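You operate a simulated robot arm through the tools that you are given. There is no shell and no other tool. Be economical: measure what you need, move in short steps, check, and stop when the job is done.

You are at the controls of a simulated robot arm. One attempt, no reset.

TASK
Switch the heating block off and spin its two tubes at MID.
Fine: opposite wells of the small centrifuge, lid shut, one full run; they stay in.

It is judged by the outcome, as a careful person would: the job done as asked, and still so three seconds after it is handed in. It fails if anything else is knocked over, pushed out of place, dropped, spilled or broken. Lids that push on must go on centred and level and be pressed home; caps that screw on are set level and turned clockwise until they are tight.

THE ROBOT
A 7-joint arm with a two-finger parallel gripper, fixed in place. Base frame: the origin is at the foot of the arm, x ahead of it, y to its left, z up. Readings come in m, degrees, newtons and seconds.
With the tool pointing down near the work surface it reaches from about 0.3 to 0.7 m from the base axis. Its first joint turns from -66.0 to 66.0 degrees. Payload 1.57 kg.
Tool frame: the origin (TCP) lies between the finger pads and is the grasp point; the fingertips stand 0.03 m ahead of it; z points along the fingers, y is the line along which they close. Largest opening 0.11 m; finger width 0.024, thickness 0.012; the body of the gripper, 0.048 by 0.112 m, starts 0.078 m behind the TCP.
Orientation is that of the tool frame in the base frame, as a unit quaternion [x, y, z, w]. With the fingers straight down and closing along the base's y, the tool's x points along the base's -x, its y along +y and its z along -z.

THE INTERFACE
- The arm moves only by the tool apply_moves. Its argument "series" is a list of rows, each a list of 6 numbers: the shift along the base's x, y, z in m, then the turn, a rotation vector about the base's x, y, z in degrees. In form: [[dx, dy, dz, rx, ry, rz], ...]. A call has 1 to 8 rows; each row shifts and turns the commanded pose from where the row before left it. "gripper" is the gripper command, from -1 (shut) to 1 (fully open), values between in proportion, set as the call begins (left out, the last holds). Each row takes 0.2 s and may step no farther than 0.05 m and 8.6 degrees from the row before; otherwise, or with a gripper value out of range, the whole call is refused. A pose out of reach is approached as far as the arm can. The call stops where the force on the tool passes 40 N (or 10 N more than at its start, if that is more) or the arm is blocked; 0.2 s more then pass. Each finger travels about 0.108 m/s and halts on what it meets, pressing with about 26 N; the grip force reading is that of the motor and also rises with nothing between the fingers. The clock runs only during rows and for 0.2 s after the last one: add rows that do not move to give the fingers time. It gives the time, the measured TCP pose, the force on the tool (base axes), the opening and the grip force at its end, in the units of the frame above (readings bear some noise), with the torque about the TCP (base axes, N m) and any sound that the robot's microphone picked up.
- Cameras (640 x 400 px; columns grow to the right, rows downward): "scene" is fixed at [0.1622, -0.3874, 1.4129]; the picture's right is [0.81, -0.59, 0.00], its down [-0.30, -0.41, -0.86] and it looks along [0.51, 0.69, -0.51] (base axes); focal length 216 px, centre (320, 200). "wrist" rides on the gripper at [0.07, 0.016, -0.141] in the tool frame; the picture's right is [-0.23, 0.97, 0.00], its down [-0.85, -0.20, -0.48] and it looks along [-0.47, -0.11, 0.88] (tool axes); focal length 222 px, centre (320, 200). There is no depth. A picture from a camera that has moved, and an enlarged one, comes with that camera's place and axes in the base frame and with its lens.
- get_image(camera): a new picture of that camera. The clock stands still meanwhile.
- zoom(camera, box): a new picture of the part [left, top, right, bottom] of that camera's present view, enlarged. The clock stands still meanwhile.
- close_job(): hands the job in; it is judged then, once.

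Work in short steps. Places have to be worked out from the pictures, the camera data and where the tool is seen: move nearer, look again, correct. Check each grasp and each placing, and mend what went wrong. You have 120 turns and 76 pictures in all, those below and enlarged ones among them. Open the gripper and draw the arm clear of the work before you hand the job in, unless the task says otherwise; then end with one line.

The tools are called as name(argument=value, ...) on one line, values as JSON. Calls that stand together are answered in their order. apply_moves: Moves the arm, as the interface text tells. Its arguments: {"type":"object","properties":{"series":{"type":"array","items":{"type":"array","items":{"type":"number"}}},"gripper":{"type":"number"}},"required":["series"]} The other tools are called the same way: get_image (camera) takes a picture; zoom (camera, box) takes an enlarged picture of a part of a camera's view; close_job () hands the job in.

At the start:

```text
time: 0.0
position: [0.3185, 0.1695, 1.2762]
ee_rot: [0.002, 1.0, 0.0, 0.0]
wrist_force: [-0.4, 0.8, -1.1]
moment: [0.04, 0.01, 0.02]
grip_width: 0.1098
finger_force: 0.0
```

scene: 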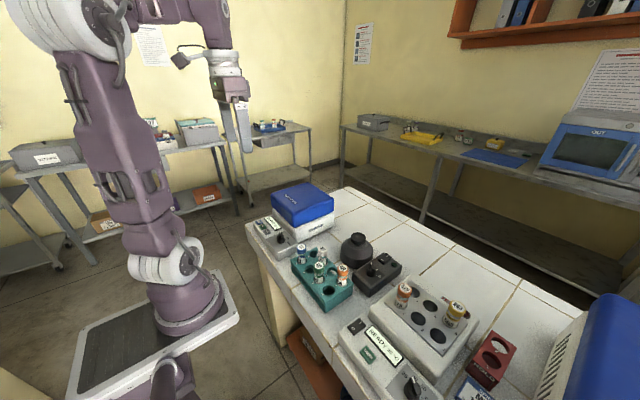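
wrist: 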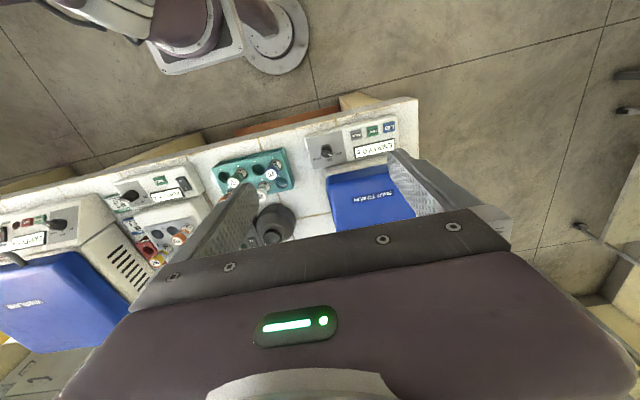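

The bench shows a heating block with two tubes, a teal rack, and two blue-lidded machines. I'll zoom in on the parts.

zoom(camera="scene", box=[330, 260, 490, 400])

zoom(camera="scene", box=[235, 170, 395, 310])

zoom(camera="wrist", box=[0, 90, 440, 365])

```text
2.86 times, centred on (410, 330) of scene
camera zoom: at [0.1622, -0.3874, 1.4129], right [0.81, -0.59, 0.0], down [-0.3, -0.41, -0.86], along [0.51, 0.69, -0.51], focal length 617 px, centre (63, -171)
```

zoom: 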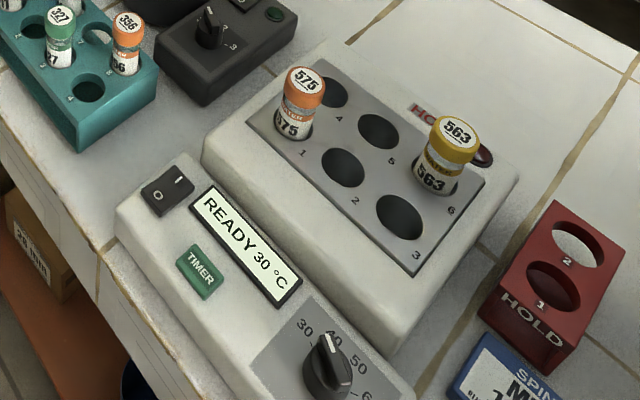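

```text
2.86 times, centred on (315, 240) of scene
camera zoom: at [0.1622, -0.3874, 1.4129], right [0.81, -0.59, 0.0], down [-0.3, -0.41, -0.86], along [0.51, 0.69, -0.51], focal length 617 px, centre (334, 86)
```

zoom: 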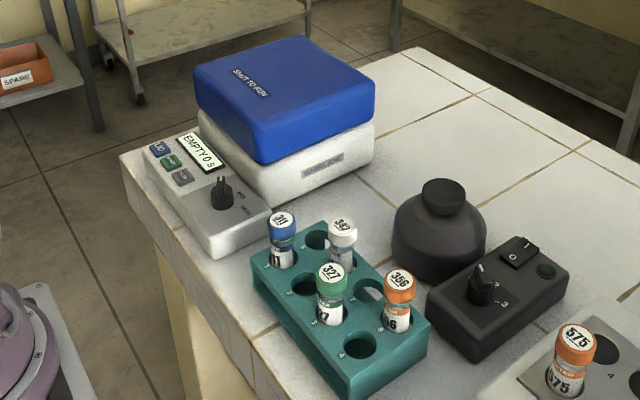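

```text
1.45 times, centred on (220, 228) of wrist
camera zoom: at [0.2482, 0.1862, 1.4171], right [0.23, 0.97, 0.0], down [0.85, -0.2, 0.48], along [0.47, -0.11, -0.88], focal length 323 px, centre (466, 160)
```

zoom: 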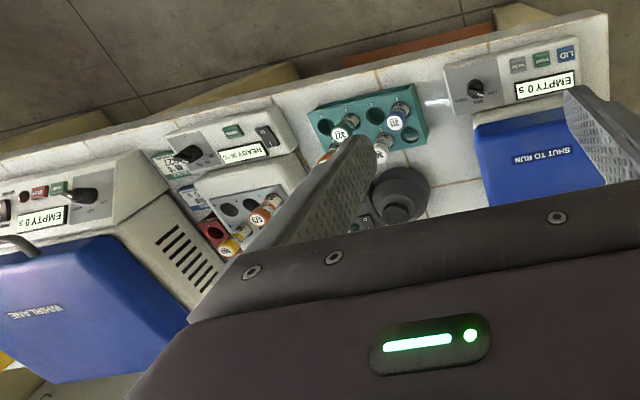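

Two centrifuges: the small one is on the left (y positive), the larger on the right. I'll read the small one's panel and the note card.

zoom(camera="wrist", box=[290, 105, 420, 186])

zoom(camera="scene", box=[430, 320, 560, 400])

zoom(camera="scene", box=[240, 205, 320, 255])

```text
4.92 times, centred on (355, 146) of wrist
camera zoom: at [0.2482, 0.1862, 1.4171], right [0.23, 0.97, 0.0], down [0.85, -0.2, 0.48], along [0.47, -0.11, -0.88], focal length 1094 px, centre (148, 468)
```

zoom: 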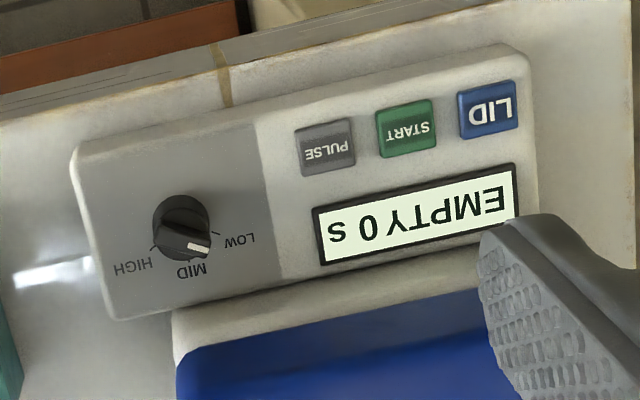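

```text
4.92 times, centred on (495, 360) of scene
camera zoom: at [0.1622, -0.3874, 1.4129], right [0.81, -0.59, 0.0], down [-0.3, -0.41, -0.86], along [0.51, 0.69, -0.51], focal length 1062 px, centre (-542, -588)
```

zoom: 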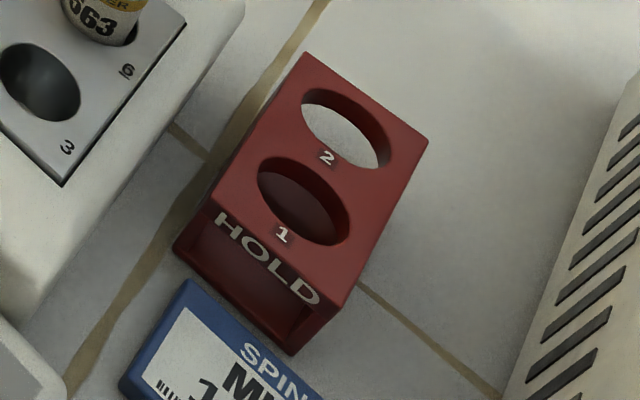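

```text
8.00 times, centred on (280, 230) of scene
camera zoom: at [0.1622, -0.3874, 1.4129], right [0.81, -0.59, 0.0], down [-0.3, -0.41, -0.86], along [0.51, 0.69, -0.51], focal length 1726 px, centre (640, -40)
```

zoom: 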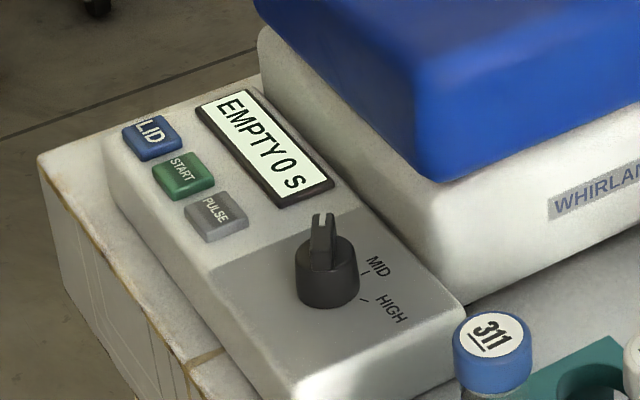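

Knob on the small centrifuge appears near MID but needs a closer look. I'll move above the heating block first for a top view.

apply_moves(series=[[0, -0.05, 0, 0, 0, 0], [0, -0.05, 0, 0, 0, 0], [0, -0.05, 0, 0, 0, 0], [0, -0.05, 0, 0, 0, 0], [0, -0.05, 0, 0, 0, 0], [0, -0.05, 0, 0, 0, 0], [0, -0.05, 0, 0, 0, 0], [0, -0.05, 0, 0, 0, 0]], gripper=1)

get_image(camera="wrist")

```text
time: 1.8
position: [0.3193, -0.2305, 1.272]
ee_rot: [0.001, 1.0, 0.0, 0.0]
wrist_force: [-0.2, -0.4, -0.6]
moment: [0.0, 0.01, -0.03]
grip_width: 0.11
finger_force: 0.1
```

```text
67 pictures are left
camera wrist: at [0.2484, -0.2134, 1.4139], right [0.23, 0.97, 0.0], down [0.85, -0.2, 0.48], along [0.47, -0.11, -0.88], focal length 222 px, centre (320, 200)
```

wrist: 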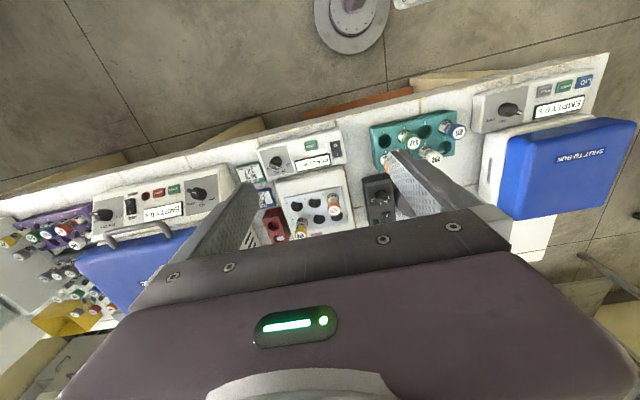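

Clear view of the whole bench from here. I'll zoom in on the heating block and the small centrifuge.

zoom(camera="wrist", box=[225, 125, 385, 245])

zoom(camera="wrist", box=[450, 60, 640, 180])

```text
3.33 times, centred on (305, 185) of wrist
camera zoom: at [0.2484, -0.2134, 1.4139], right [0.23, 0.97, 0.0], down [0.85, -0.2, 0.48], along [0.47, -0.11, -0.88], focal length 740 px, centre (370, 250)
```

zoom: 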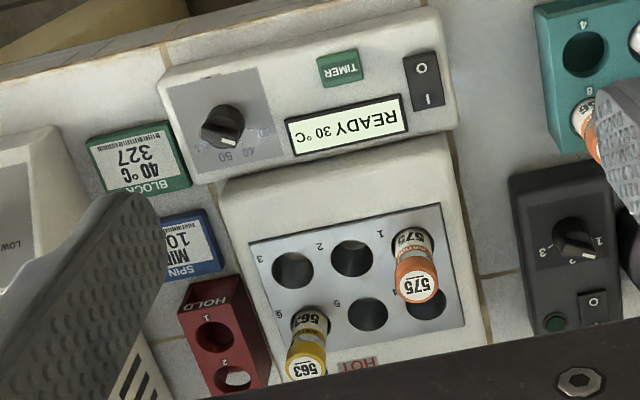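

```text
3.33 times, centred on (545, 120) of wrist
camera zoom: at [0.2484, -0.2134, 1.4139], right [0.23, 0.97, 0.0], down [0.85, -0.2, 0.48], along [0.47, -0.11, -0.88], focal length 740 px, centre (-430, 467)
```

zoom: 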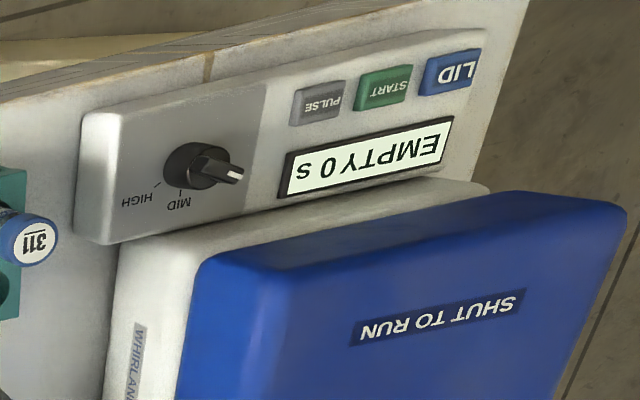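

Knob is at LOW, so it must be turned to MID. Triangulation puts the heater rocker at about (0.400, -0.211, 0.900). I close the fingers and come down above its "0" side.

apply_moves(series=[[0.01, 0.0033, -0.04, 0, 0, 0], [0.01, 0.0033, -0.04, 0, 0, 0], [0.01, 0.0033, -0.04, 0, 0, 0], [0.01, 0.0033, -0.04, 0, 0, 0], [0.01, 0.0033, -0.04, 0, 0, 0], [0.01, 0.0033, -0.04, 0, 0, 0]], gripper=-1)

get_image(camera="wrist")

zoom(camera="scene", box=[330, 300, 410, 350])

```text
time: 3.2
position: [0.3788, -0.2081, 1.0339]
ee_rot: [0.0, 1.0, 0.001, 0.0]
wrist_force: [-0.1, -0.3, -0.9]
moment: [-0.03, 0.01, -0.01]
grip_width: 0.0004
finger_force: 21.2
```

```text
64 pictures are left
camera wrist: at [0.3083, -0.1911, 1.1762], right [0.23, 0.97, 0.0], down [0.85, -0.2, 0.48], along [0.47, -0.11, -0.88], focal length 222 px, centre (320, 200)
```

wrist: 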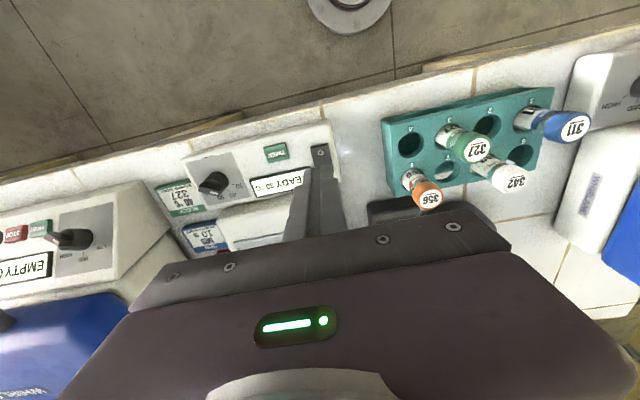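

```text
8.00 times, centred on (370, 325) of scene
camera zoom: at [0.1622, -0.3874, 1.4129], right [0.81, -0.59, 0.0], down [-0.3, -0.41, -0.86], along [0.51, 0.69, -0.51], focal length 1726 px, centre (-80, -800)
```

zoom: 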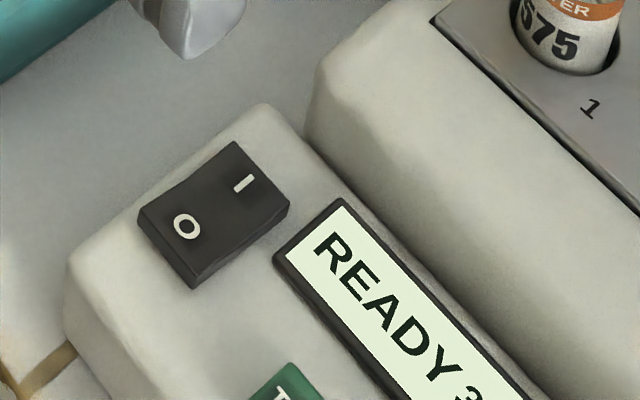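

The rocker is on "I"; the "0" end is raised at about (0.390, -0.210). I'll line up at x≈0.386 and press down on it.

apply_moves(series=[[0.007, -0.002, -0.03, 0, 0, 0], [0, 0, -0.03, 0, 0, 0], [0, 0, -0.03, 0, 0, 0], [0, 0, -0.006, 0, 0, 0], [0, 0, -0.004, 0, 0, 0], [0, 0, -0.004, 0, 0, 0], [0, 0, -0.004, 0, 0, 0]])

zoom(camera="scene", box=[320, 290, 420, 352])

```text
time: 4.8
position: [0.3852, -0.2136, 0.9286]
ee_rot: [0.0, 1.0, 0.0, 0.0]
wrist_force: [-1.3, 0.3, 0.5]
moment: [-0.01, 0.09, -0.04]
grip_width: 0.0
finger_force: 21.3
```

```text
6.40 times, centred on (370, 321) of scene
camera zoom: at [0.1622, -0.3874, 1.4129], right [0.81, -0.59, 0.0], down [-0.3, -0.41, -0.86], along [0.51, 0.69, -0.51], focal length 1381 px, centre (0, -574)
```

zoom: 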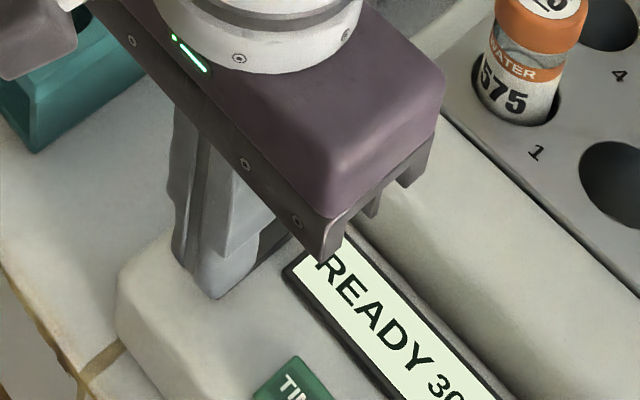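

Slight contact at tip z ≈ 0.899. I press further in small steps.

apply_moves(series=[[0, 0, -0.002, 0, 0, 0], [0, 0, -0.002, 0, 0, 0], [0, 0, -0.002, 0, 0, 0], [0, 0, -0.002, 0, 0, 0], [0, 0, -0.002, 0, 0, 0]])

zoom(camera="scene", box=[320, 290, 420, 352])

```text
time: 5.3
position: [0.3854, -0.2133, 0.9289]
ee_rot: [0.001, 1.0, 0.001, 0.001]
wrist_force: [-3.8, 2.2, 10.2]
moment: [0.05, 0.04, 0.02]
grip_width: 0.0
finger_force: 20.7
stopped in row 2: the force on the tool passed its limit at 49 N (the readings are from after the stop); the commanded pose is now the measured one
```

```text
6.40 times, centred on (370, 321) of scene
camera zoom: at [0.162, -0.3873, 1.413], right [0.81, -0.59, 0.0], down [-0.3, -0.41, -0.86], along [0.51, 0.69, -0.51], focal length 1381 px, centre (0, -574)
```

zoom: 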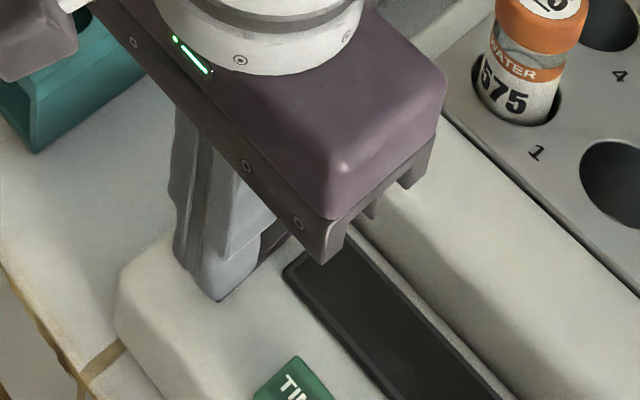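

The display went dark: the heater is off. I lift and go over to the small centrifuge for a close look.

apply_moves(series=[[0, 0, 0.05, 0, 0, 0], [0, 0, 0.05, 0, 0, 0], [-0.01, 0.03, 0.05, 0, 0, 0], [-0.02, 0.045, 0.02, 0, 0, 0], [-0.01, 0.049, 0, 0, 0, 0], [0, 0.05, 0, 0, 0, 0], [0, 0.05, 0, 0, 0, 0], [0, 0.05, 0, 0, 0, 0]])

apply_moves(series=[[0, 0.05, 0, 0, 0, 0], [0, 0.05, 0, 0, 0, 0], [0, 0.05, 0, 0, 0, 0], [0, 0.05, 0, 0, 0, 0]])

get_image(camera="wrist")

zoom(camera="scene", box=[330, 300, 410, 350])

```text
refused: row 3 steps farther than a row can; nothing moved
```

```text
time: 5.6
position: [0.3849, -0.201, 0.9283]
ee_rot: [0.003, 1.0, -0.005, 0.003]
wrist_force: [0.4, 1.5, 5.2]
moment: [0.07, -0.1, 0.02]
grip_width: 0.0
finger_force: 21.2
stopped in row 1: the force on the tool passed its limit at 105 N (the readings are from after the stop); the commanded pose is now the measured one
```

```text
60 pictures are left
camera wrist: at [0.3146, -0.1826, 1.0687], right [0.23, 0.97, -0.01], down [0.85, -0.2, 0.49], along [0.47, -0.12, -0.87], focal length 222 px, centre (320, 200)
```

wrist: 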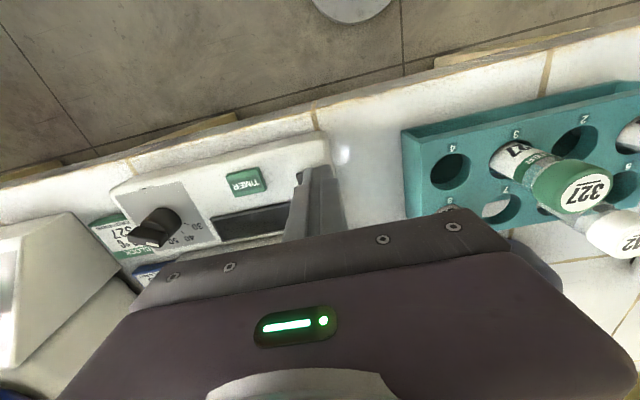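

```text
8.00 times, centred on (370, 325) of scene
camera zoom: at [0.1622, -0.3874, 1.4129], right [0.81, -0.59, 0.0], down [-0.3, -0.41, -0.86], along [0.51, 0.69, -0.51], focal length 1726 px, centre (-80, -800)
```

zoom: 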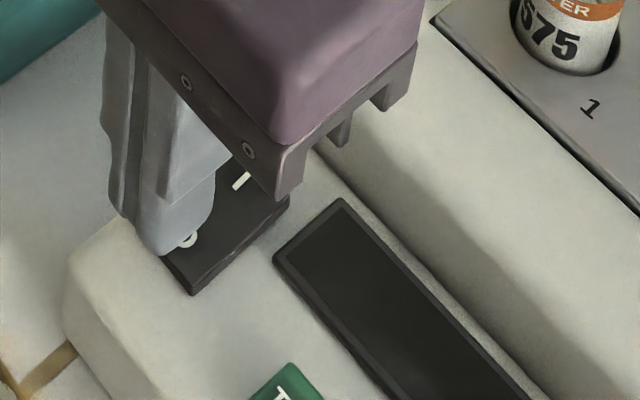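

The lift was refused for an over-long row, and the second call then dragged the fingers about 12 mm sideways before it stopped. I must not queue dependent moves like that again. I lift straight up now and check that the block hasn't shifted.

apply_moves(series=[[0, 0, 0.03, 0, 0, 0], [0, 0, 0.045, 0, 0, 0], [0, 0, 0.045, 0, 0, 0], [0, 0, 0.045, 0, 0, 0]])

zoom(camera="scene", box=[330, 260, 490, 400])

```text
time: 6.6
position: [0.3849, -0.2041, 1.0937]
ee_rot: [0.003, 1.0, -0.006, 0.004]
wrist_force: [0.0, 0.3, -0.4]
moment: [-0.02, 0.01, -0.01]
grip_width: 0.0001
finger_force: 21.3
```

```text
2.86 times, centred on (410, 330) of scene
camera zoom: at [0.1622, -0.3874, 1.4129], right [0.81, -0.59, 0.0], down [-0.3, -0.41, -0.86], along [0.51, 0.69, -0.51], focal length 617 px, centre (63, -171)
```

zoom: 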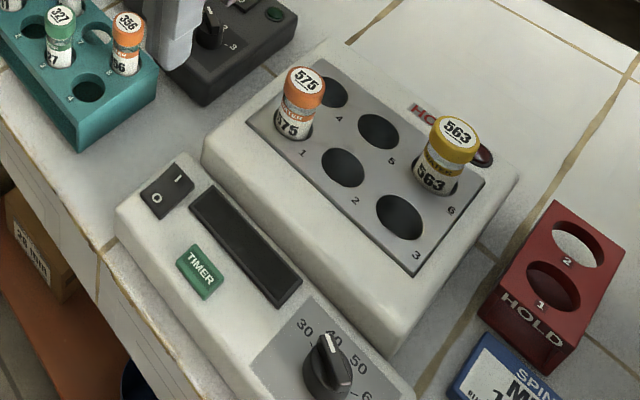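

Nothing on the block shifted, and the rocker sits on "0". I level the tool and travel over to the small centrifuge at a safe height.

apply_moves(series=[[0, 0, 0.04, 0.69, 0.46, 0.34], [-0.015, 0.04, 0.02, 0, 0, 0], [-0.02, 0.045, 0, 0, 0, 0], [-0.02, 0.045, 0, 0, 0, 0], [0, 0.049, 0, 0, 0, 0], [0, 0.049, 0, 0, 0, 0], [0, 0.049, 0, 0, 0, 0], [0, 0.049, 0, 0, 0, 0]])

get_image(camera="wrist")

```text
time: 8.4
position: [0.3304, 0.125, 1.1511]
ee_rot: [0.002, 1.0, 0.002, -0.001]
wrist_force: [0.1, -0.3, 0.4]
moment: [0.01, 0.0, -0.03]
grip_width: 0.0002
finger_force: 20.9
```

```text
57 pictures are left
camera wrist: at [0.2605, 0.1418, 1.2927], right [0.23, 0.97, 0.0], down [0.86, -0.2, 0.48], along [0.46, -0.11, -0.88], focal length 222 px, centre (320, 200)
```

wrist: 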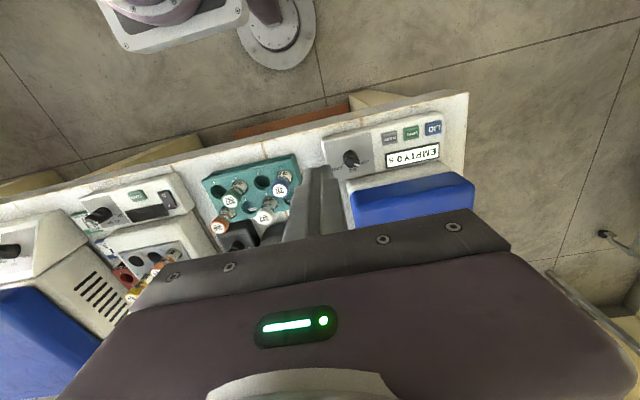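

Zooming on the panel to locate the knob and buttons.

zoom(camera="wrist", box=[310, 90, 470, 190])

```text
4.00 times, centred on (390, 140) of wrist
camera zoom: at [0.2605, 0.1418, 1.2927], right [0.23, 0.97, 0.0], down [0.86, -0.2, 0.48], along [0.46, -0.11, -0.88], focal length 888 px, centre (40, 440)
```

zoom: 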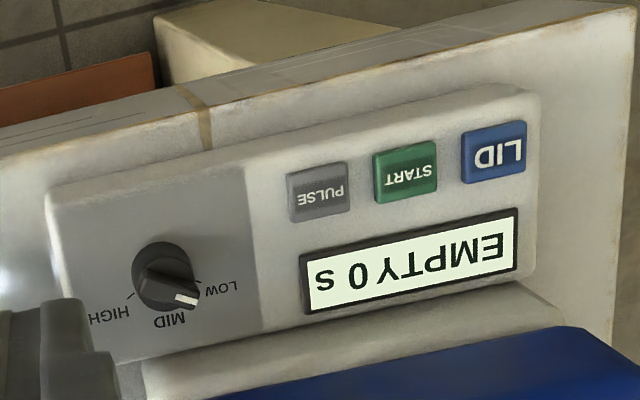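

Knob axis estimated at (0.396, 0.1675), with MID straight toward +x and LOW toward +x+y. I zoom in to measure the pointer angle.

zoom(camera="wrist", box=[326, 138, 378, 176])

zoom(camera="scene", box=[266, 222, 298, 246])

```text
10.53 times, centred on (352, 157) of wrist
camera zoom: at [0.2605, 0.1418, 1.2927], right [0.23, 0.97, 0.0], down [0.86, -0.2, 0.48], along [0.46, -0.11, -0.88], focal length 2338 px, centre (-17, 653)
```

zoom: 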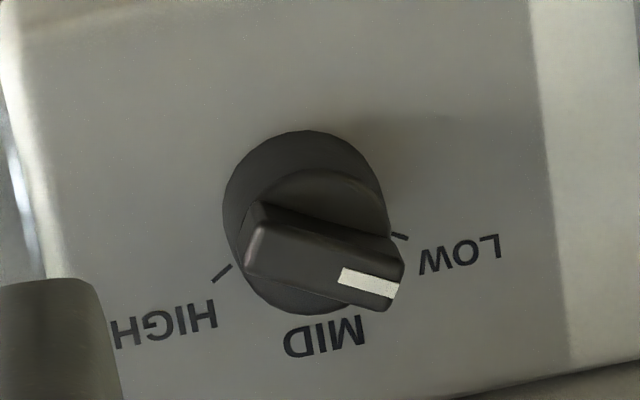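

```text
16.00 times, centred on (282, 234) of scene
camera zoom: at [0.1622, -0.3874, 1.4129], right [0.81, -0.59, 0.0], down [-0.3, -0.41, -0.86], along [0.51, 0.69, -0.51], focal length 3453 px, centre (928, -344)
```

zoom: 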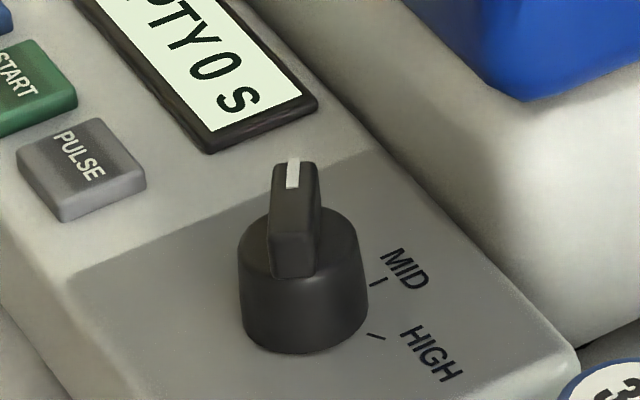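

The pointer sits at LOW, about 60° from MID. I'll open the lid first, so the gripper has room later; LID is at about (0.374, 0.308, 0.905). I move above it.

apply_moves(series=[[0, 0.045, 0, 0, 0, 0], [0, 0.045, 0, 0, 0, 0], [0.02, 0.045, 0, 0, 0, 0], [0.02, 0.045, -0.01, 0, 0, 0], [0, 0, -0.045, 0, 0, 0], [0, 0, -0.045, 0, 0, 0], [0, 0, -0.045, 0, 0, 0], [0, 0, -0.03, 0, 0, 0]])

zoom(camera="scene", box=[240, 185, 320, 235])

zoom(camera="wrist", box=[220, 100, 420, 225])

```text
refused: row 4 steps farther than a row can; nothing moved
```

```text
8.00 times, centred on (280, 210) of scene
camera zoom: at [0.1622, -0.3874, 1.4129], right [0.81, -0.59, 0.0], down [-0.3, -0.41, -0.86], along [0.51, 0.69, -0.51], focal length 1726 px, centre (640, 120)
```

zoom: 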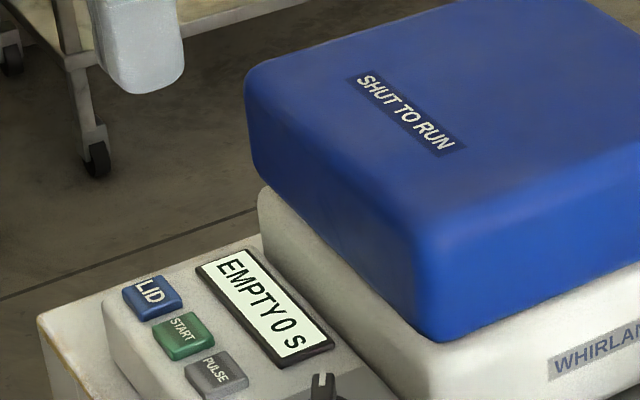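

```text
3.20 times, centred on (320, 162) of wrist
camera zoom: at [0.2605, 0.1418, 1.2927], right [0.23, 0.97, 0.0], down [0.86, -0.2, 0.48], along [0.46, -0.11, -0.88], focal length 711 px, centre (320, 320)
```

zoom: 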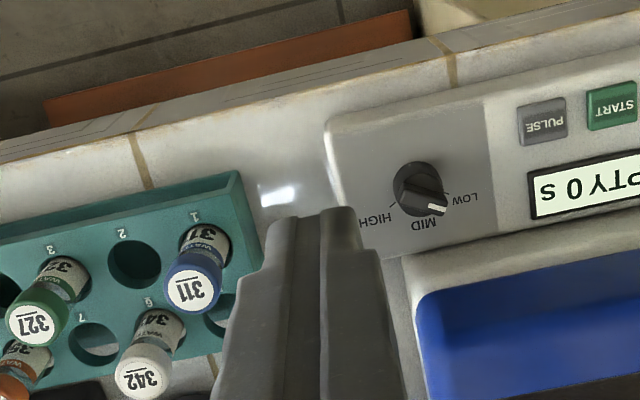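

Row too long, so nothing moved. I send the same path again with smaller rows.

apply_moves(series=[[0.01, 0.045, 0, 0, 0, 0], [0.01, 0.045, 0, 0, 0, 0], [0.01, 0.045, 0, 0, 0, 0], [0.012, 0.045, 0, 0, 0, 0], [0, 0, -0.049, 0, 0, 0], [0, 0, -0.049, 0, 0, 0], [0, 0, -0.049, 0, 0, 0], [0, 0, -0.03, 0, 0, 0]])

zoom(camera="scene", box=[240, 185, 320, 235])

zoom(camera="wrist", box=[220, 100, 420, 225])

```text
time: 10.2
position: [0.3747, 0.3033, 0.9759]
ee_rot: [0.0, 1.0, 0.001, 0.0]
wrist_force: [-0.7, 0.4, -0.7]
moment: [-0.01, 0.0, 0.01]
grip_width: 0.0002
finger_force: 21.0
```

```text
8.00 times, centred on (280, 210) of scene
camera zoom: at [0.1622, -0.3874, 1.4129], right [0.81, -0.59, 0.0], down [-0.3, -0.41, -0.86], along [0.51, 0.69, -0.51], focal length 1726 px, centre (640, 120)
```

zoom: 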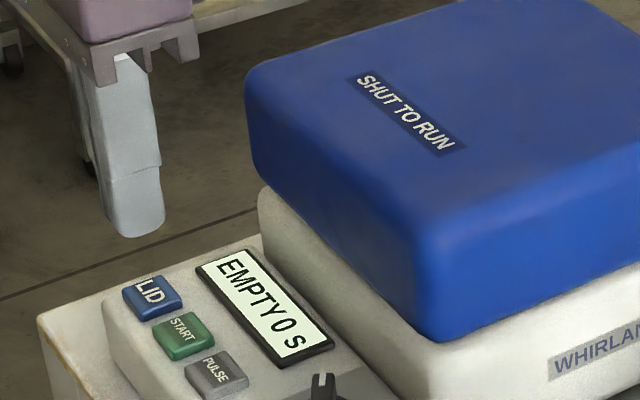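

```text
3.20 times, centred on (320, 162) of wrist
camera zoom: at [0.3035, 0.32, 1.1172], right [0.23, 0.97, 0.0], down [0.86, -0.2, 0.48], along [0.47, -0.11, -0.88], focal length 711 px, centre (320, 320)
```

zoom: 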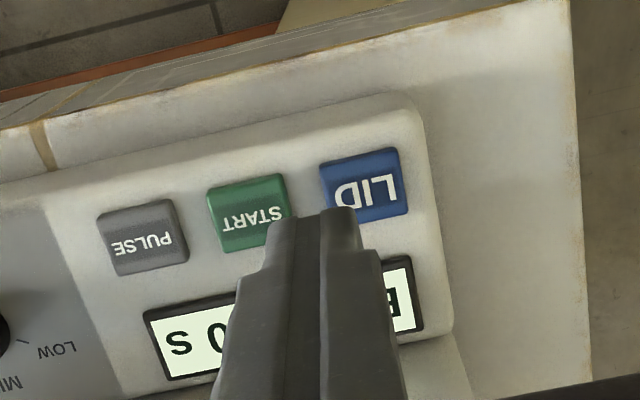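

LID is at about (0.373, 0.316). I shift +12 mm in y and press down gently.

apply_moves(series=[[-0.001, 0.012, -0.01, 0, 0, 0], [0, 0, -0.02, 0, 0, 0], [0, 0, -0.005, 0, 0, 0], [0, 0, -0.003, 0, 0, 0], [0, 0, -0.003, 0, 0, 0], [0, 0, -0.003, 0, 0, 0], [0, 0, -0.003, 0, 0, 0], [0, 0, -0.003, 0, 0, 0]])

```text
time: 12.0
position: [0.3735, 0.316, 0.9269]
ee_rot: [0.0, 1.0, 0.001, -0.001]
wrist_force: [-0.7, 0.0, -0.1]
moment: [-0.02, -0.02, 0.02]
grip_width: 0.0002
finger_force: 20.9
```

No contact yet with the tip at 0.897. I continue in small steps.

apply_moves(series=[[0, 0, -0.003, 0, 0, 0], [0, 0, -0.003, 0, 0, 0], [0, 0, -0.002, 0, 0, 0], [0, 0, -0.002, 0, 0, 0], [0, 0, -0.002, 0, 0, 0], [0, 0, -0.002, 0, 0, 0]])

zoom(camera="scene", box=[230, 160, 350, 235])

```text
time: 13.0
position: [0.3731, 0.3152, 0.9205]
ee_rot: [0.0, 1.0, 0.001, 0.0]
wrist_force: [-3.3, -4.0, 14.5]
moment: [-0.09, 0.03, -0.01]
grip_width: 0.0
finger_force: 21.2
heard: click
stopped in row 4: the force on the tool passed its limit at 47 N (the readings are from after the stop); the commanded pose is now the measured one
```

```text
5.33 times, centred on (290, 198) of scene
camera zoom: at [0.162, -0.3877, 1.4129], right [0.81, -0.59, 0.0], down [-0.3, -0.41, -0.86], along [0.51, 0.69, -0.51], focal length 1151 px, centre (480, 213)
```

zoom: 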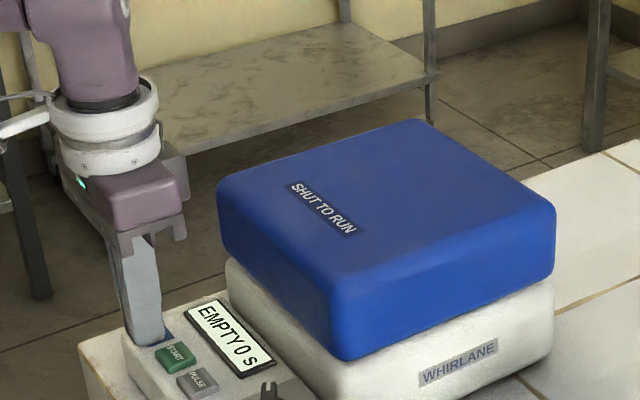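

A click; I lift straight up and see whether the lid rises.

apply_moves(series=[[0, 0, 0.01, 0, 0, 0], [0, 0, 0.04, 0, 0, 0], [-0.02, 0, 0.045, 0, 0, 0], [-0.02, 0, 0.045, 0, 0, 0], [0, 0, 0.045, 0, 0, 0], [0, 0, 0.045, 0, 0, 0]])

get_image(camera="scene")

```text
time: 14.4
position: [0.3328, 0.3185, 1.1481]
ee_rot: [0.001, 1.0, 0.001, 0.0]
wrist_force: [-0.2, -0.4, 0.2]
moment: [-0.02, -0.02, 0.04]
grip_width: 0.0
finger_force: 21.1
```

```text
48 pictures are left
```

scene: 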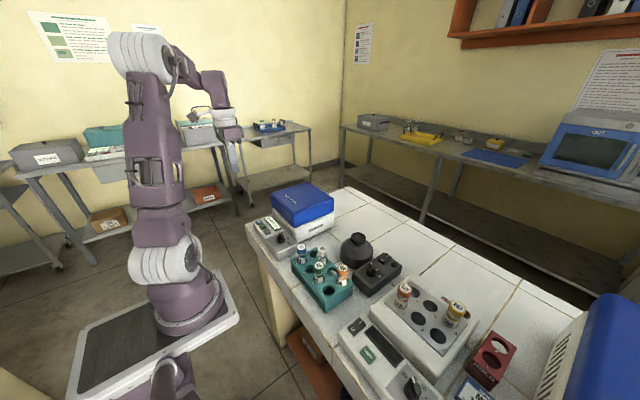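

I zoom on the lid to see if it unlatched.

zoom(camera="scene", box=[240, 170, 350, 255])

get_image(camera="wrist")

```text
4.71 times, centred on (295, 212) of scene
camera zoom: at [0.1622, -0.3875, 1.4129], right [0.81, -0.59, 0.0], down [-0.3, -0.41, -0.86], along [0.51, 0.69, -0.51], focal length 1016 px, centre (438, 141)
```

zoom: 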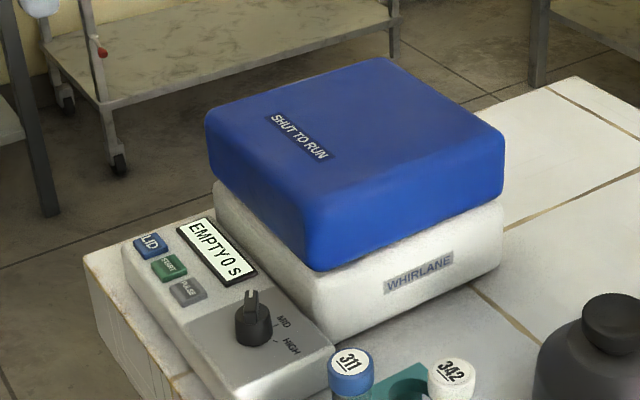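

```text
46 pictures are left
camera wrist: at [0.2613, 0.335, 1.29], right [0.23, 0.97, 0.0], down [0.86, -0.2, 0.48], along [0.47, -0.11, -0.88], focal length 222 px, centre (320, 200)
```

wrist: 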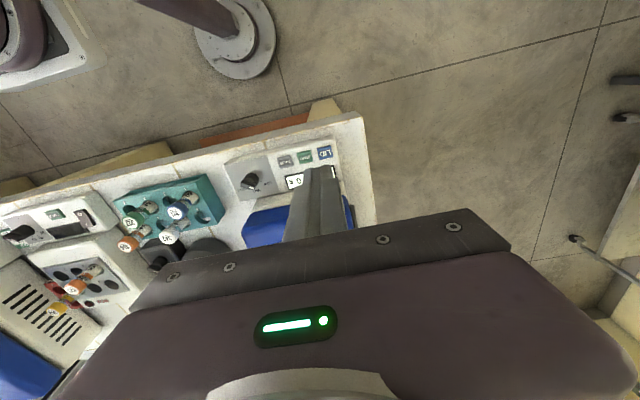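

I compare with the same zoom as before the press.

zoom(camera="scene", box=[240, 185, 320, 235])

```text
8.00 times, centred on (280, 210) of scene
camera zoom: at [0.1622, -0.3875, 1.4129], right [0.81, -0.59, 0.0], down [-0.3, -0.41, -0.86], along [0.51, 0.69, -0.51], focal length 1726 px, centre (640, 120)
```

zoom: 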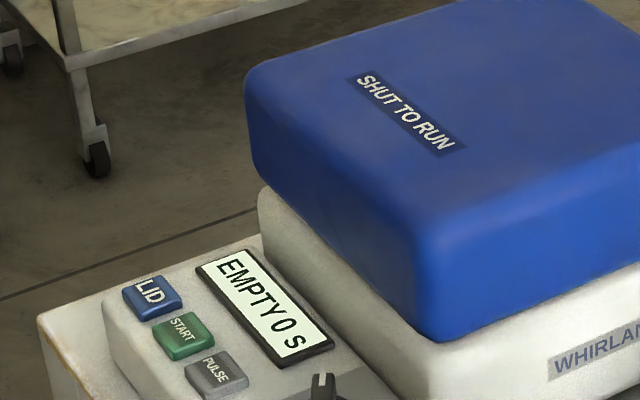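

No visible change. I check from the wrist view how the lid meets the body at its front edge.

zoom(camera="wrist", box=[230, 170, 326, 250])

zoom(camera="scene", box=[284, 200, 340, 240])

```text
5.00 times, centred on (278, 210) of wrist
camera zoom: at [0.2613, 0.335, 1.29], right [0.23, 0.97, 0.0], down [0.86, -0.2, 0.48], along [0.47, -0.11, -0.88], focal length 1111 px, centre (530, 150)
```

zoom: 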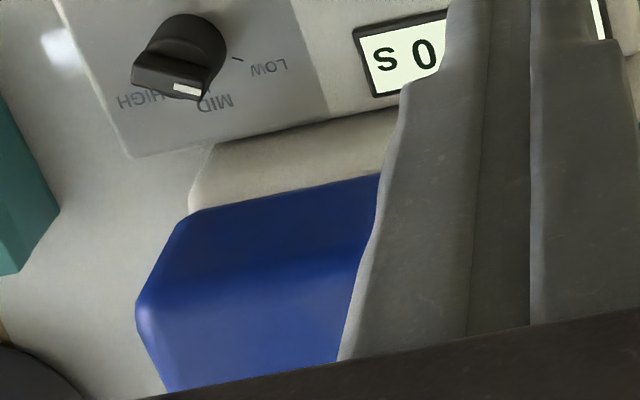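

```text
10.00 times, centred on (312, 220) of scene
camera zoom: at [0.1622, -0.3875, 1.4129], right [0.81, -0.59, 0.0], down [-0.3, -0.41, -0.86], along [0.51, 0.69, -0.51], focal length 2158 px, centre (400, 0)
```

zoom: 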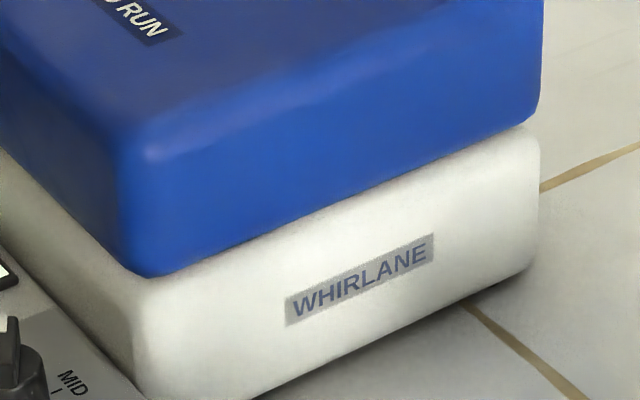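

No lip to grab, so the lid is meant to pop on its own. I wait a little and look again.

apply_moves(series=[[0, 0, 0, 0, 0, 0], [0, 0, 0, 0, 0, 0], [0, 0, 0, 0, 0, 0], [0, 0, 0, 0, 0, 0], [0, 0, 0, 0, 0, 0], [0, 0, 0, 0, 0, 0], [0, 0, 0, 0, 0, 0], [0, 0, 0, 0, 0, 0]])

zoom(camera="scene", box=[240, 185, 320, 235])

```text
time: 16.2
position: [0.333, 0.319, 1.1497]
ee_rot: [0.001, 1.0, 0.001, 0.0]
wrist_force: [0.5, 0.4, 0.9]
moment: [0.0, -0.03, 0.0]
grip_width: 0.0002
finger_force: 21.0
```

```text
8.00 times, centred on (280, 210) of scene
camera zoom: at [0.1622, -0.3874, 1.4129], right [0.81, -0.59, 0.0], down [-0.3, -0.41, -0.86], along [0.51, 0.69, -0.51], focal length 1726 px, centre (640, 120)
```

zoom: 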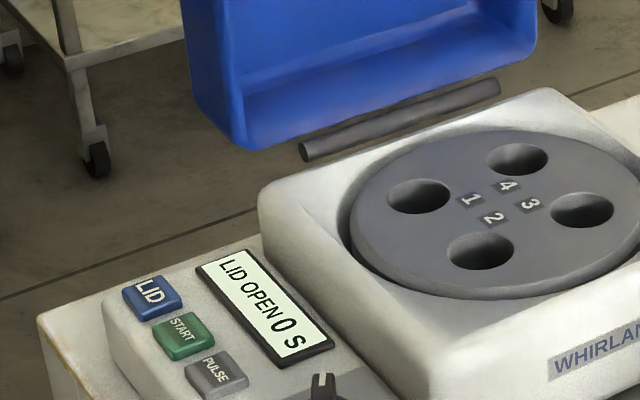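

The lid is open, hinged on the +y side. I look at the whole device.

zoom(camera="scene", box=[230, 140, 360, 240])

get_image(camera="wrist")

```text
4.00 times, centred on (295, 190) of scene
camera zoom: at [0.1622, -0.3874, 1.4129], right [0.81, -0.59, 0.0], down [-0.3, -0.41, -0.86], along [0.51, 0.69, -0.51], focal length 863 px, centre (420, 240)
```

zoom: 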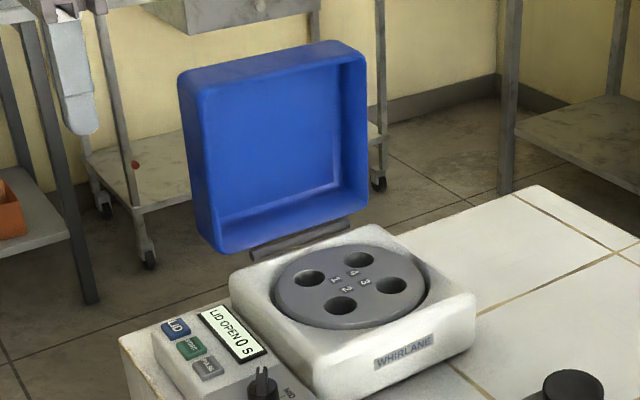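

```text
40 pictures are left
camera wrist: at [0.2614, 0.3352, 1.2894], right [0.23, 0.97, 0.0], down [0.85, -0.2, 0.48], along [0.47, -0.11, -0.88], focal length 222 px, centre (320, 200)
```

wrist: 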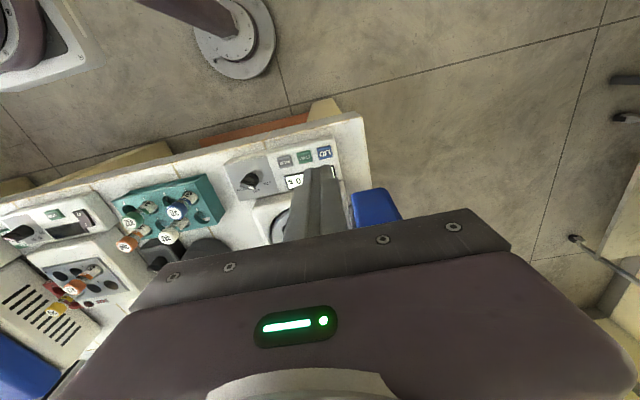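

The lid is open. Now the knob: I go over (0.394, 0.170) while turning the tool +60° so the fingers line up across the bar, opening to about 45 mm.

apply_moves(series=[[0.0076, -0.0186, -0.0125, 0, 0, 7.5], [0.0076, -0.0186, -0.0125, 0, 0, 7.5], [0.0076, -0.0186, -0.0125, 0, 0, 7.5], [0.0076, -0.0186, -0.0125, 0, 0, 7.5], [0.0076, -0.0186, -0.0125, 0, 0, 7.5], [0.0076, -0.0186, -0.0125, 0, 0, 7.5], [0.0076, -0.0186, -0.0125, 0, 0, 7.5], [0.0076, -0.0186, -0.0125, 0, 0, 7.5]], gripper=-0.18)

get_image(camera="wrist")

```text
time: 18.0
position: [0.3913, 0.1672, 1.0507]
ee_rot: [-0.501, 0.865, 0.001, 0.0]
wrist_force: [0.3, 0.3, -0.3]
moment: [0.0, 0.04, 0.0]
grip_width: 0.0451
finger_force: 0.0
```

```text
39 pictures are left
camera wrist: at [0.3413, 0.1151, 1.1928], right [-0.73, 0.68, 0.0], down [0.6, 0.64, 0.48], along [0.33, 0.35, -0.88], focal length 222 px, centre (320, 200)
```

wrist: 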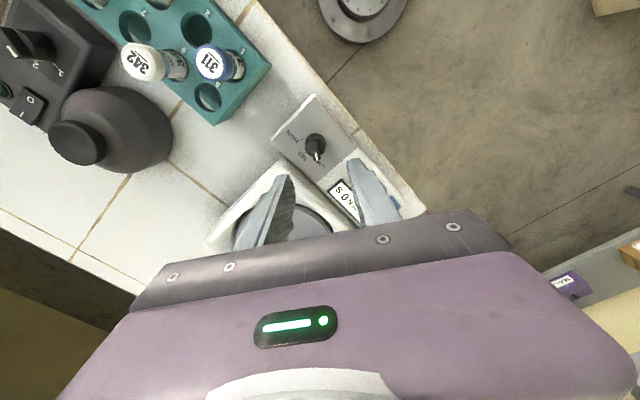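

I zoom in on the knob from here.

zoom(camera="wrist", box=[276, 120, 356, 180])

```text
6.67 times, centred on (316, 150) of wrist
camera zoom: at [0.3413, 0.1151, 1.1928], right [-0.73, 0.68, 0.0], down [0.6, 0.64, 0.48], along [0.33, 0.35, -0.88], focal length 1481 px, centre (347, 533)
```

zoom: 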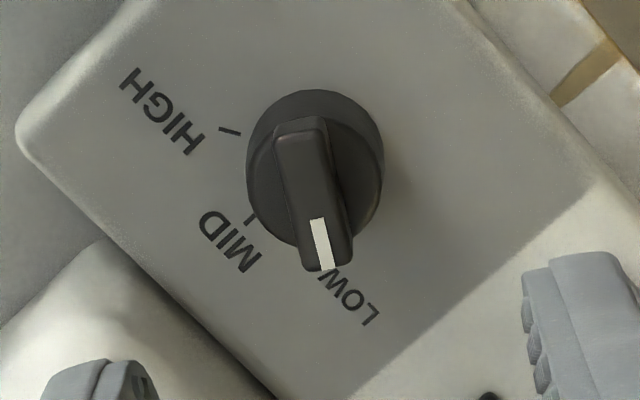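

Knob axis is (0.3975, 0.166) and the fingers line up with the bar. I correct by 6 mm and descend until the tips straddle the bar.

apply_moves(series=[[0.006, -0.001, -0.03, 0, 0, 0], [0, 0, -0.03, 0, 0, 0], [0, 0, -0.03, 0, 0, 0], [0, 0, -0.008, 0, 0, 0], [0, 0, -0.004, 0, 0, 0], [0, 0, -0.003, 0, 0, 0]])

zoom(camera="wrist", box=[240, 110, 400, 230])

zoom(camera="scene", box=[256, 210, 312, 250])

```text
time: 19.4
position: [0.3977, 0.1683, 0.9449]
ee_rot: [-0.499, 0.867, 0.001, -0.001]
wrist_force: [0.1, 0.1, 0.1]
moment: [-0.03, 0.01, 0.01]
grip_width: 0.0452
finger_force: 0.0
```

```text
3.33 times, centred on (320, 170) of wrist
camera zoom: at [0.3484, 0.117, 1.086], right [-0.73, 0.68, 0.0], down [0.6, 0.64, 0.48], along [0.33, 0.35, -0.88], focal length 740 px, centre (320, 300)
```

zoom: 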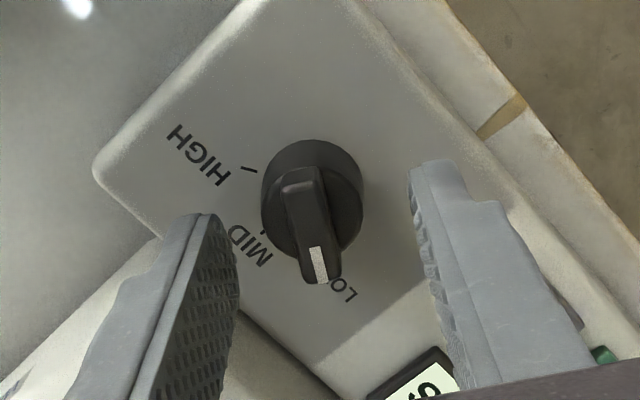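

```text
10.00 times, centred on (284, 230) of scene
camera zoom: at [0.1622, -0.3874, 1.4129], right [0.81, -0.59, 0.0], down [-0.3, -0.41, -0.86], along [0.51, 0.69, -0.51], focal length 2158 px, centre (680, -100)
```

zoom: 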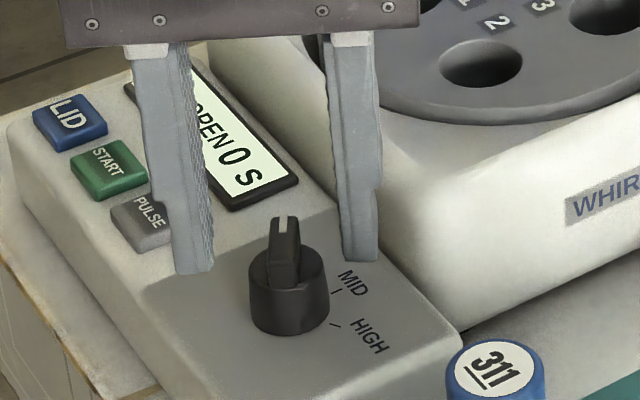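

The tips straddle the bar properly. I close on it.

apply_moves(series=[[0, 0, -0.001, 0, 0, 0], [0, 0, 0, 0, 0, 0], [0, 0, 0, 0, 0, 0]], gripper=-1)

```text
time: 20.2
position: [0.3992, 0.1687, 0.9444]
ee_rot: [-0.499, 0.867, 0.001, 0.0]
wrist_force: [5.3, -3.7, 14.0]
moment: [-0.69, 0.17, 0.04]
grip_width: 0.01
finger_force: 28.5
```

It holds the 10 mm bar. I turn −60° about z toward MID.

apply_moves(series=[[0, 0, 0, 0, 0, -7.5], [0, 0, 0, 0, 0, -7.5], [0, 0, 0, 0, 0, -7.5], [0, 0, 0, 0, 0, -7.5], [0, 0, 0, 0, 0, -7.5], [0, 0, 0, 0, 0, -7.5], [0, 0, 0, 0, 0, -7.5], [0, 0, 0, 0, 0, -7.5]])

zoom(camera="scene", box=[256, 210, 312, 250])

```text
time: 22.0
position: [0.3993, 0.1668, 0.9443]
ee_rot: [0.001, 1.0, 0.002, 0.001]
wrist_force: [10.0, 2.4, 11.2]
moment: [0.01, -0.86, 0.0]
grip_width: 0.0101
finger_force: 27.7
```

```text
10.00 times, centred on (284, 230) of scene
camera zoom: at [0.1623, -0.3874, 1.4129], right [0.81, -0.59, 0.0], down [-0.3, -0.41, -0.86], along [0.51, 0.69, -0.51], focal length 2158 px, centre (680, -100)
```

zoom: 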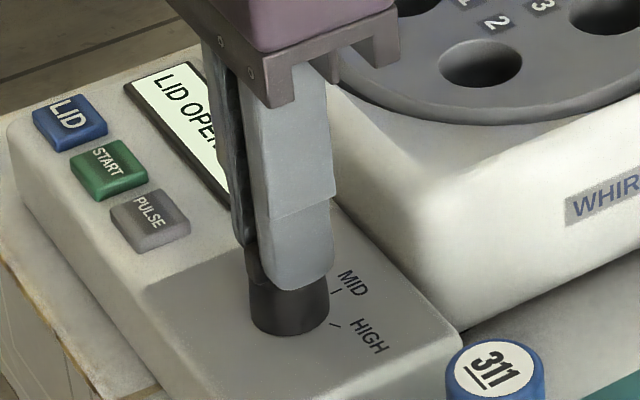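

Turn completed with the grip held. I open the fingers and lift clear to check the pointer.

apply_moves(series=[[0, 0, 0, 0, 0, 0], [0, 0, 0, 0, 0, 0], [0, 0, 0.04, 0, 0, 0], [0, 0, 0.045, 0, 0, 0], [-0.02, 0, 0.045, 0, 0, 0], [-0.02, 0, 0.045, 0, 0, 0]], gripper=-0.18)

get_image(camera="wrist")

zoom(camera="scene", box=[256, 210, 312, 250])

```text
time: 23.4
position: [0.3597, 0.1635, 1.1212]
ee_rot: [0.001, 1.0, 0.001, 0.0]
wrist_force: [0.1, 0.0, 0.4]
moment: [-0.02, -0.01, 0.0]
grip_width: 0.045
finger_force: 0.1
```

```text
34 pictures are left
camera wrist: at [0.2884, 0.1805, 1.262], right [0.23, 0.97, 0.0], down [0.85, -0.2, 0.48], along [0.47, -0.11, -0.88], focal length 222 px, centre (320, 200)
```

wrist: 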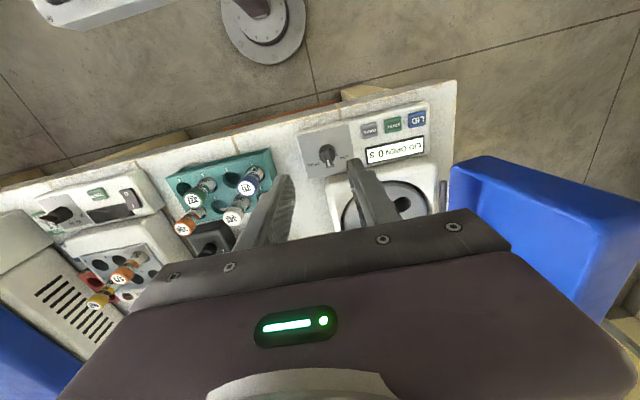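

```text
10.00 times, centred on (284, 230) of scene
camera zoom: at [0.1622, -0.3875, 1.4129], right [0.81, -0.59, 0.0], down [-0.3, -0.41, -0.86], along [0.51, 0.69, -0.51], focal length 2158 px, centre (680, -100)
```

zoom: 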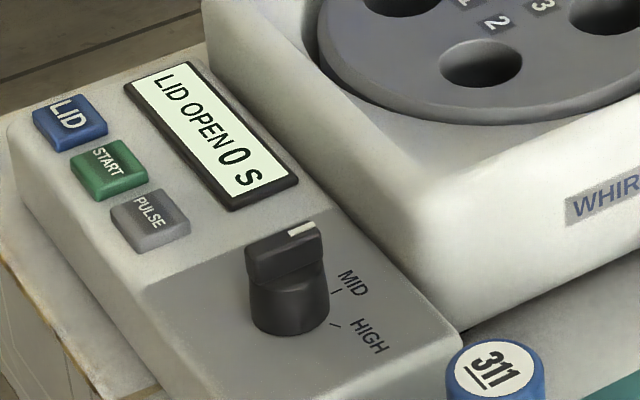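

The pointer is now at MID. Triangulation gives 575's cap at ≈(0.514, −0.241, 0.98), 563's at ≈(0.562, −0.335, 0.985), and the rotor wells as a square about (0.52, 0.217). I move toward 575, fingers about 70 mm open.

apply_moves(series=[[0.008, -0.045, 0.01, 0, 0, 0], [0.008, -0.045, 0.01, 0, 0, 0], [0.008, -0.048, 0, 0, 0, 0], [0.008, -0.048, 0, 0, 0, 0], [0.008, -0.048, 0, 0, 0, 0], [0.008, -0.048, 0, 0, 0, 0], [0.008, -0.048, 0, 0, 0, 0], [0.008, -0.048, 0, 0, 0, 0]], gripper=0.27)

get_image(camera="wrist")

```text
time: 25.2
position: [0.4206, -0.208, 1.1366]
ee_rot: [0.0, 1.0, 0.001, 0.0]
wrist_force: [0.2, -0.3, -0.4]
moment: [0.04, 0.02, -0.03]
grip_width: 0.0696
finger_force: 0.1
```

```text
32 pictures are left
camera wrist: at [0.3495, -0.1917, 1.2793], right [0.23, 0.97, 0.0], down [0.86, -0.2, 0.48], along [0.47, -0.11, -0.88], focal length 222 px, centre (320, 200)
```

wrist: 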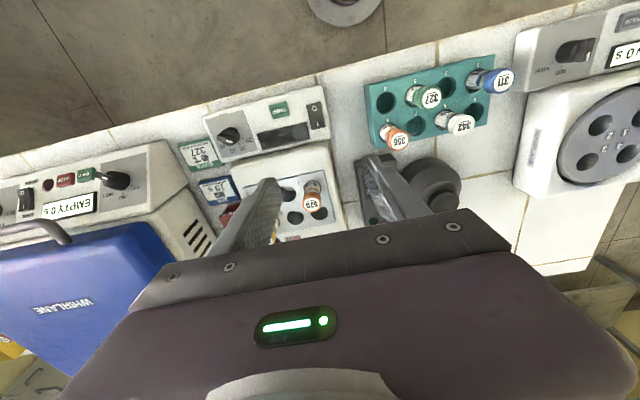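

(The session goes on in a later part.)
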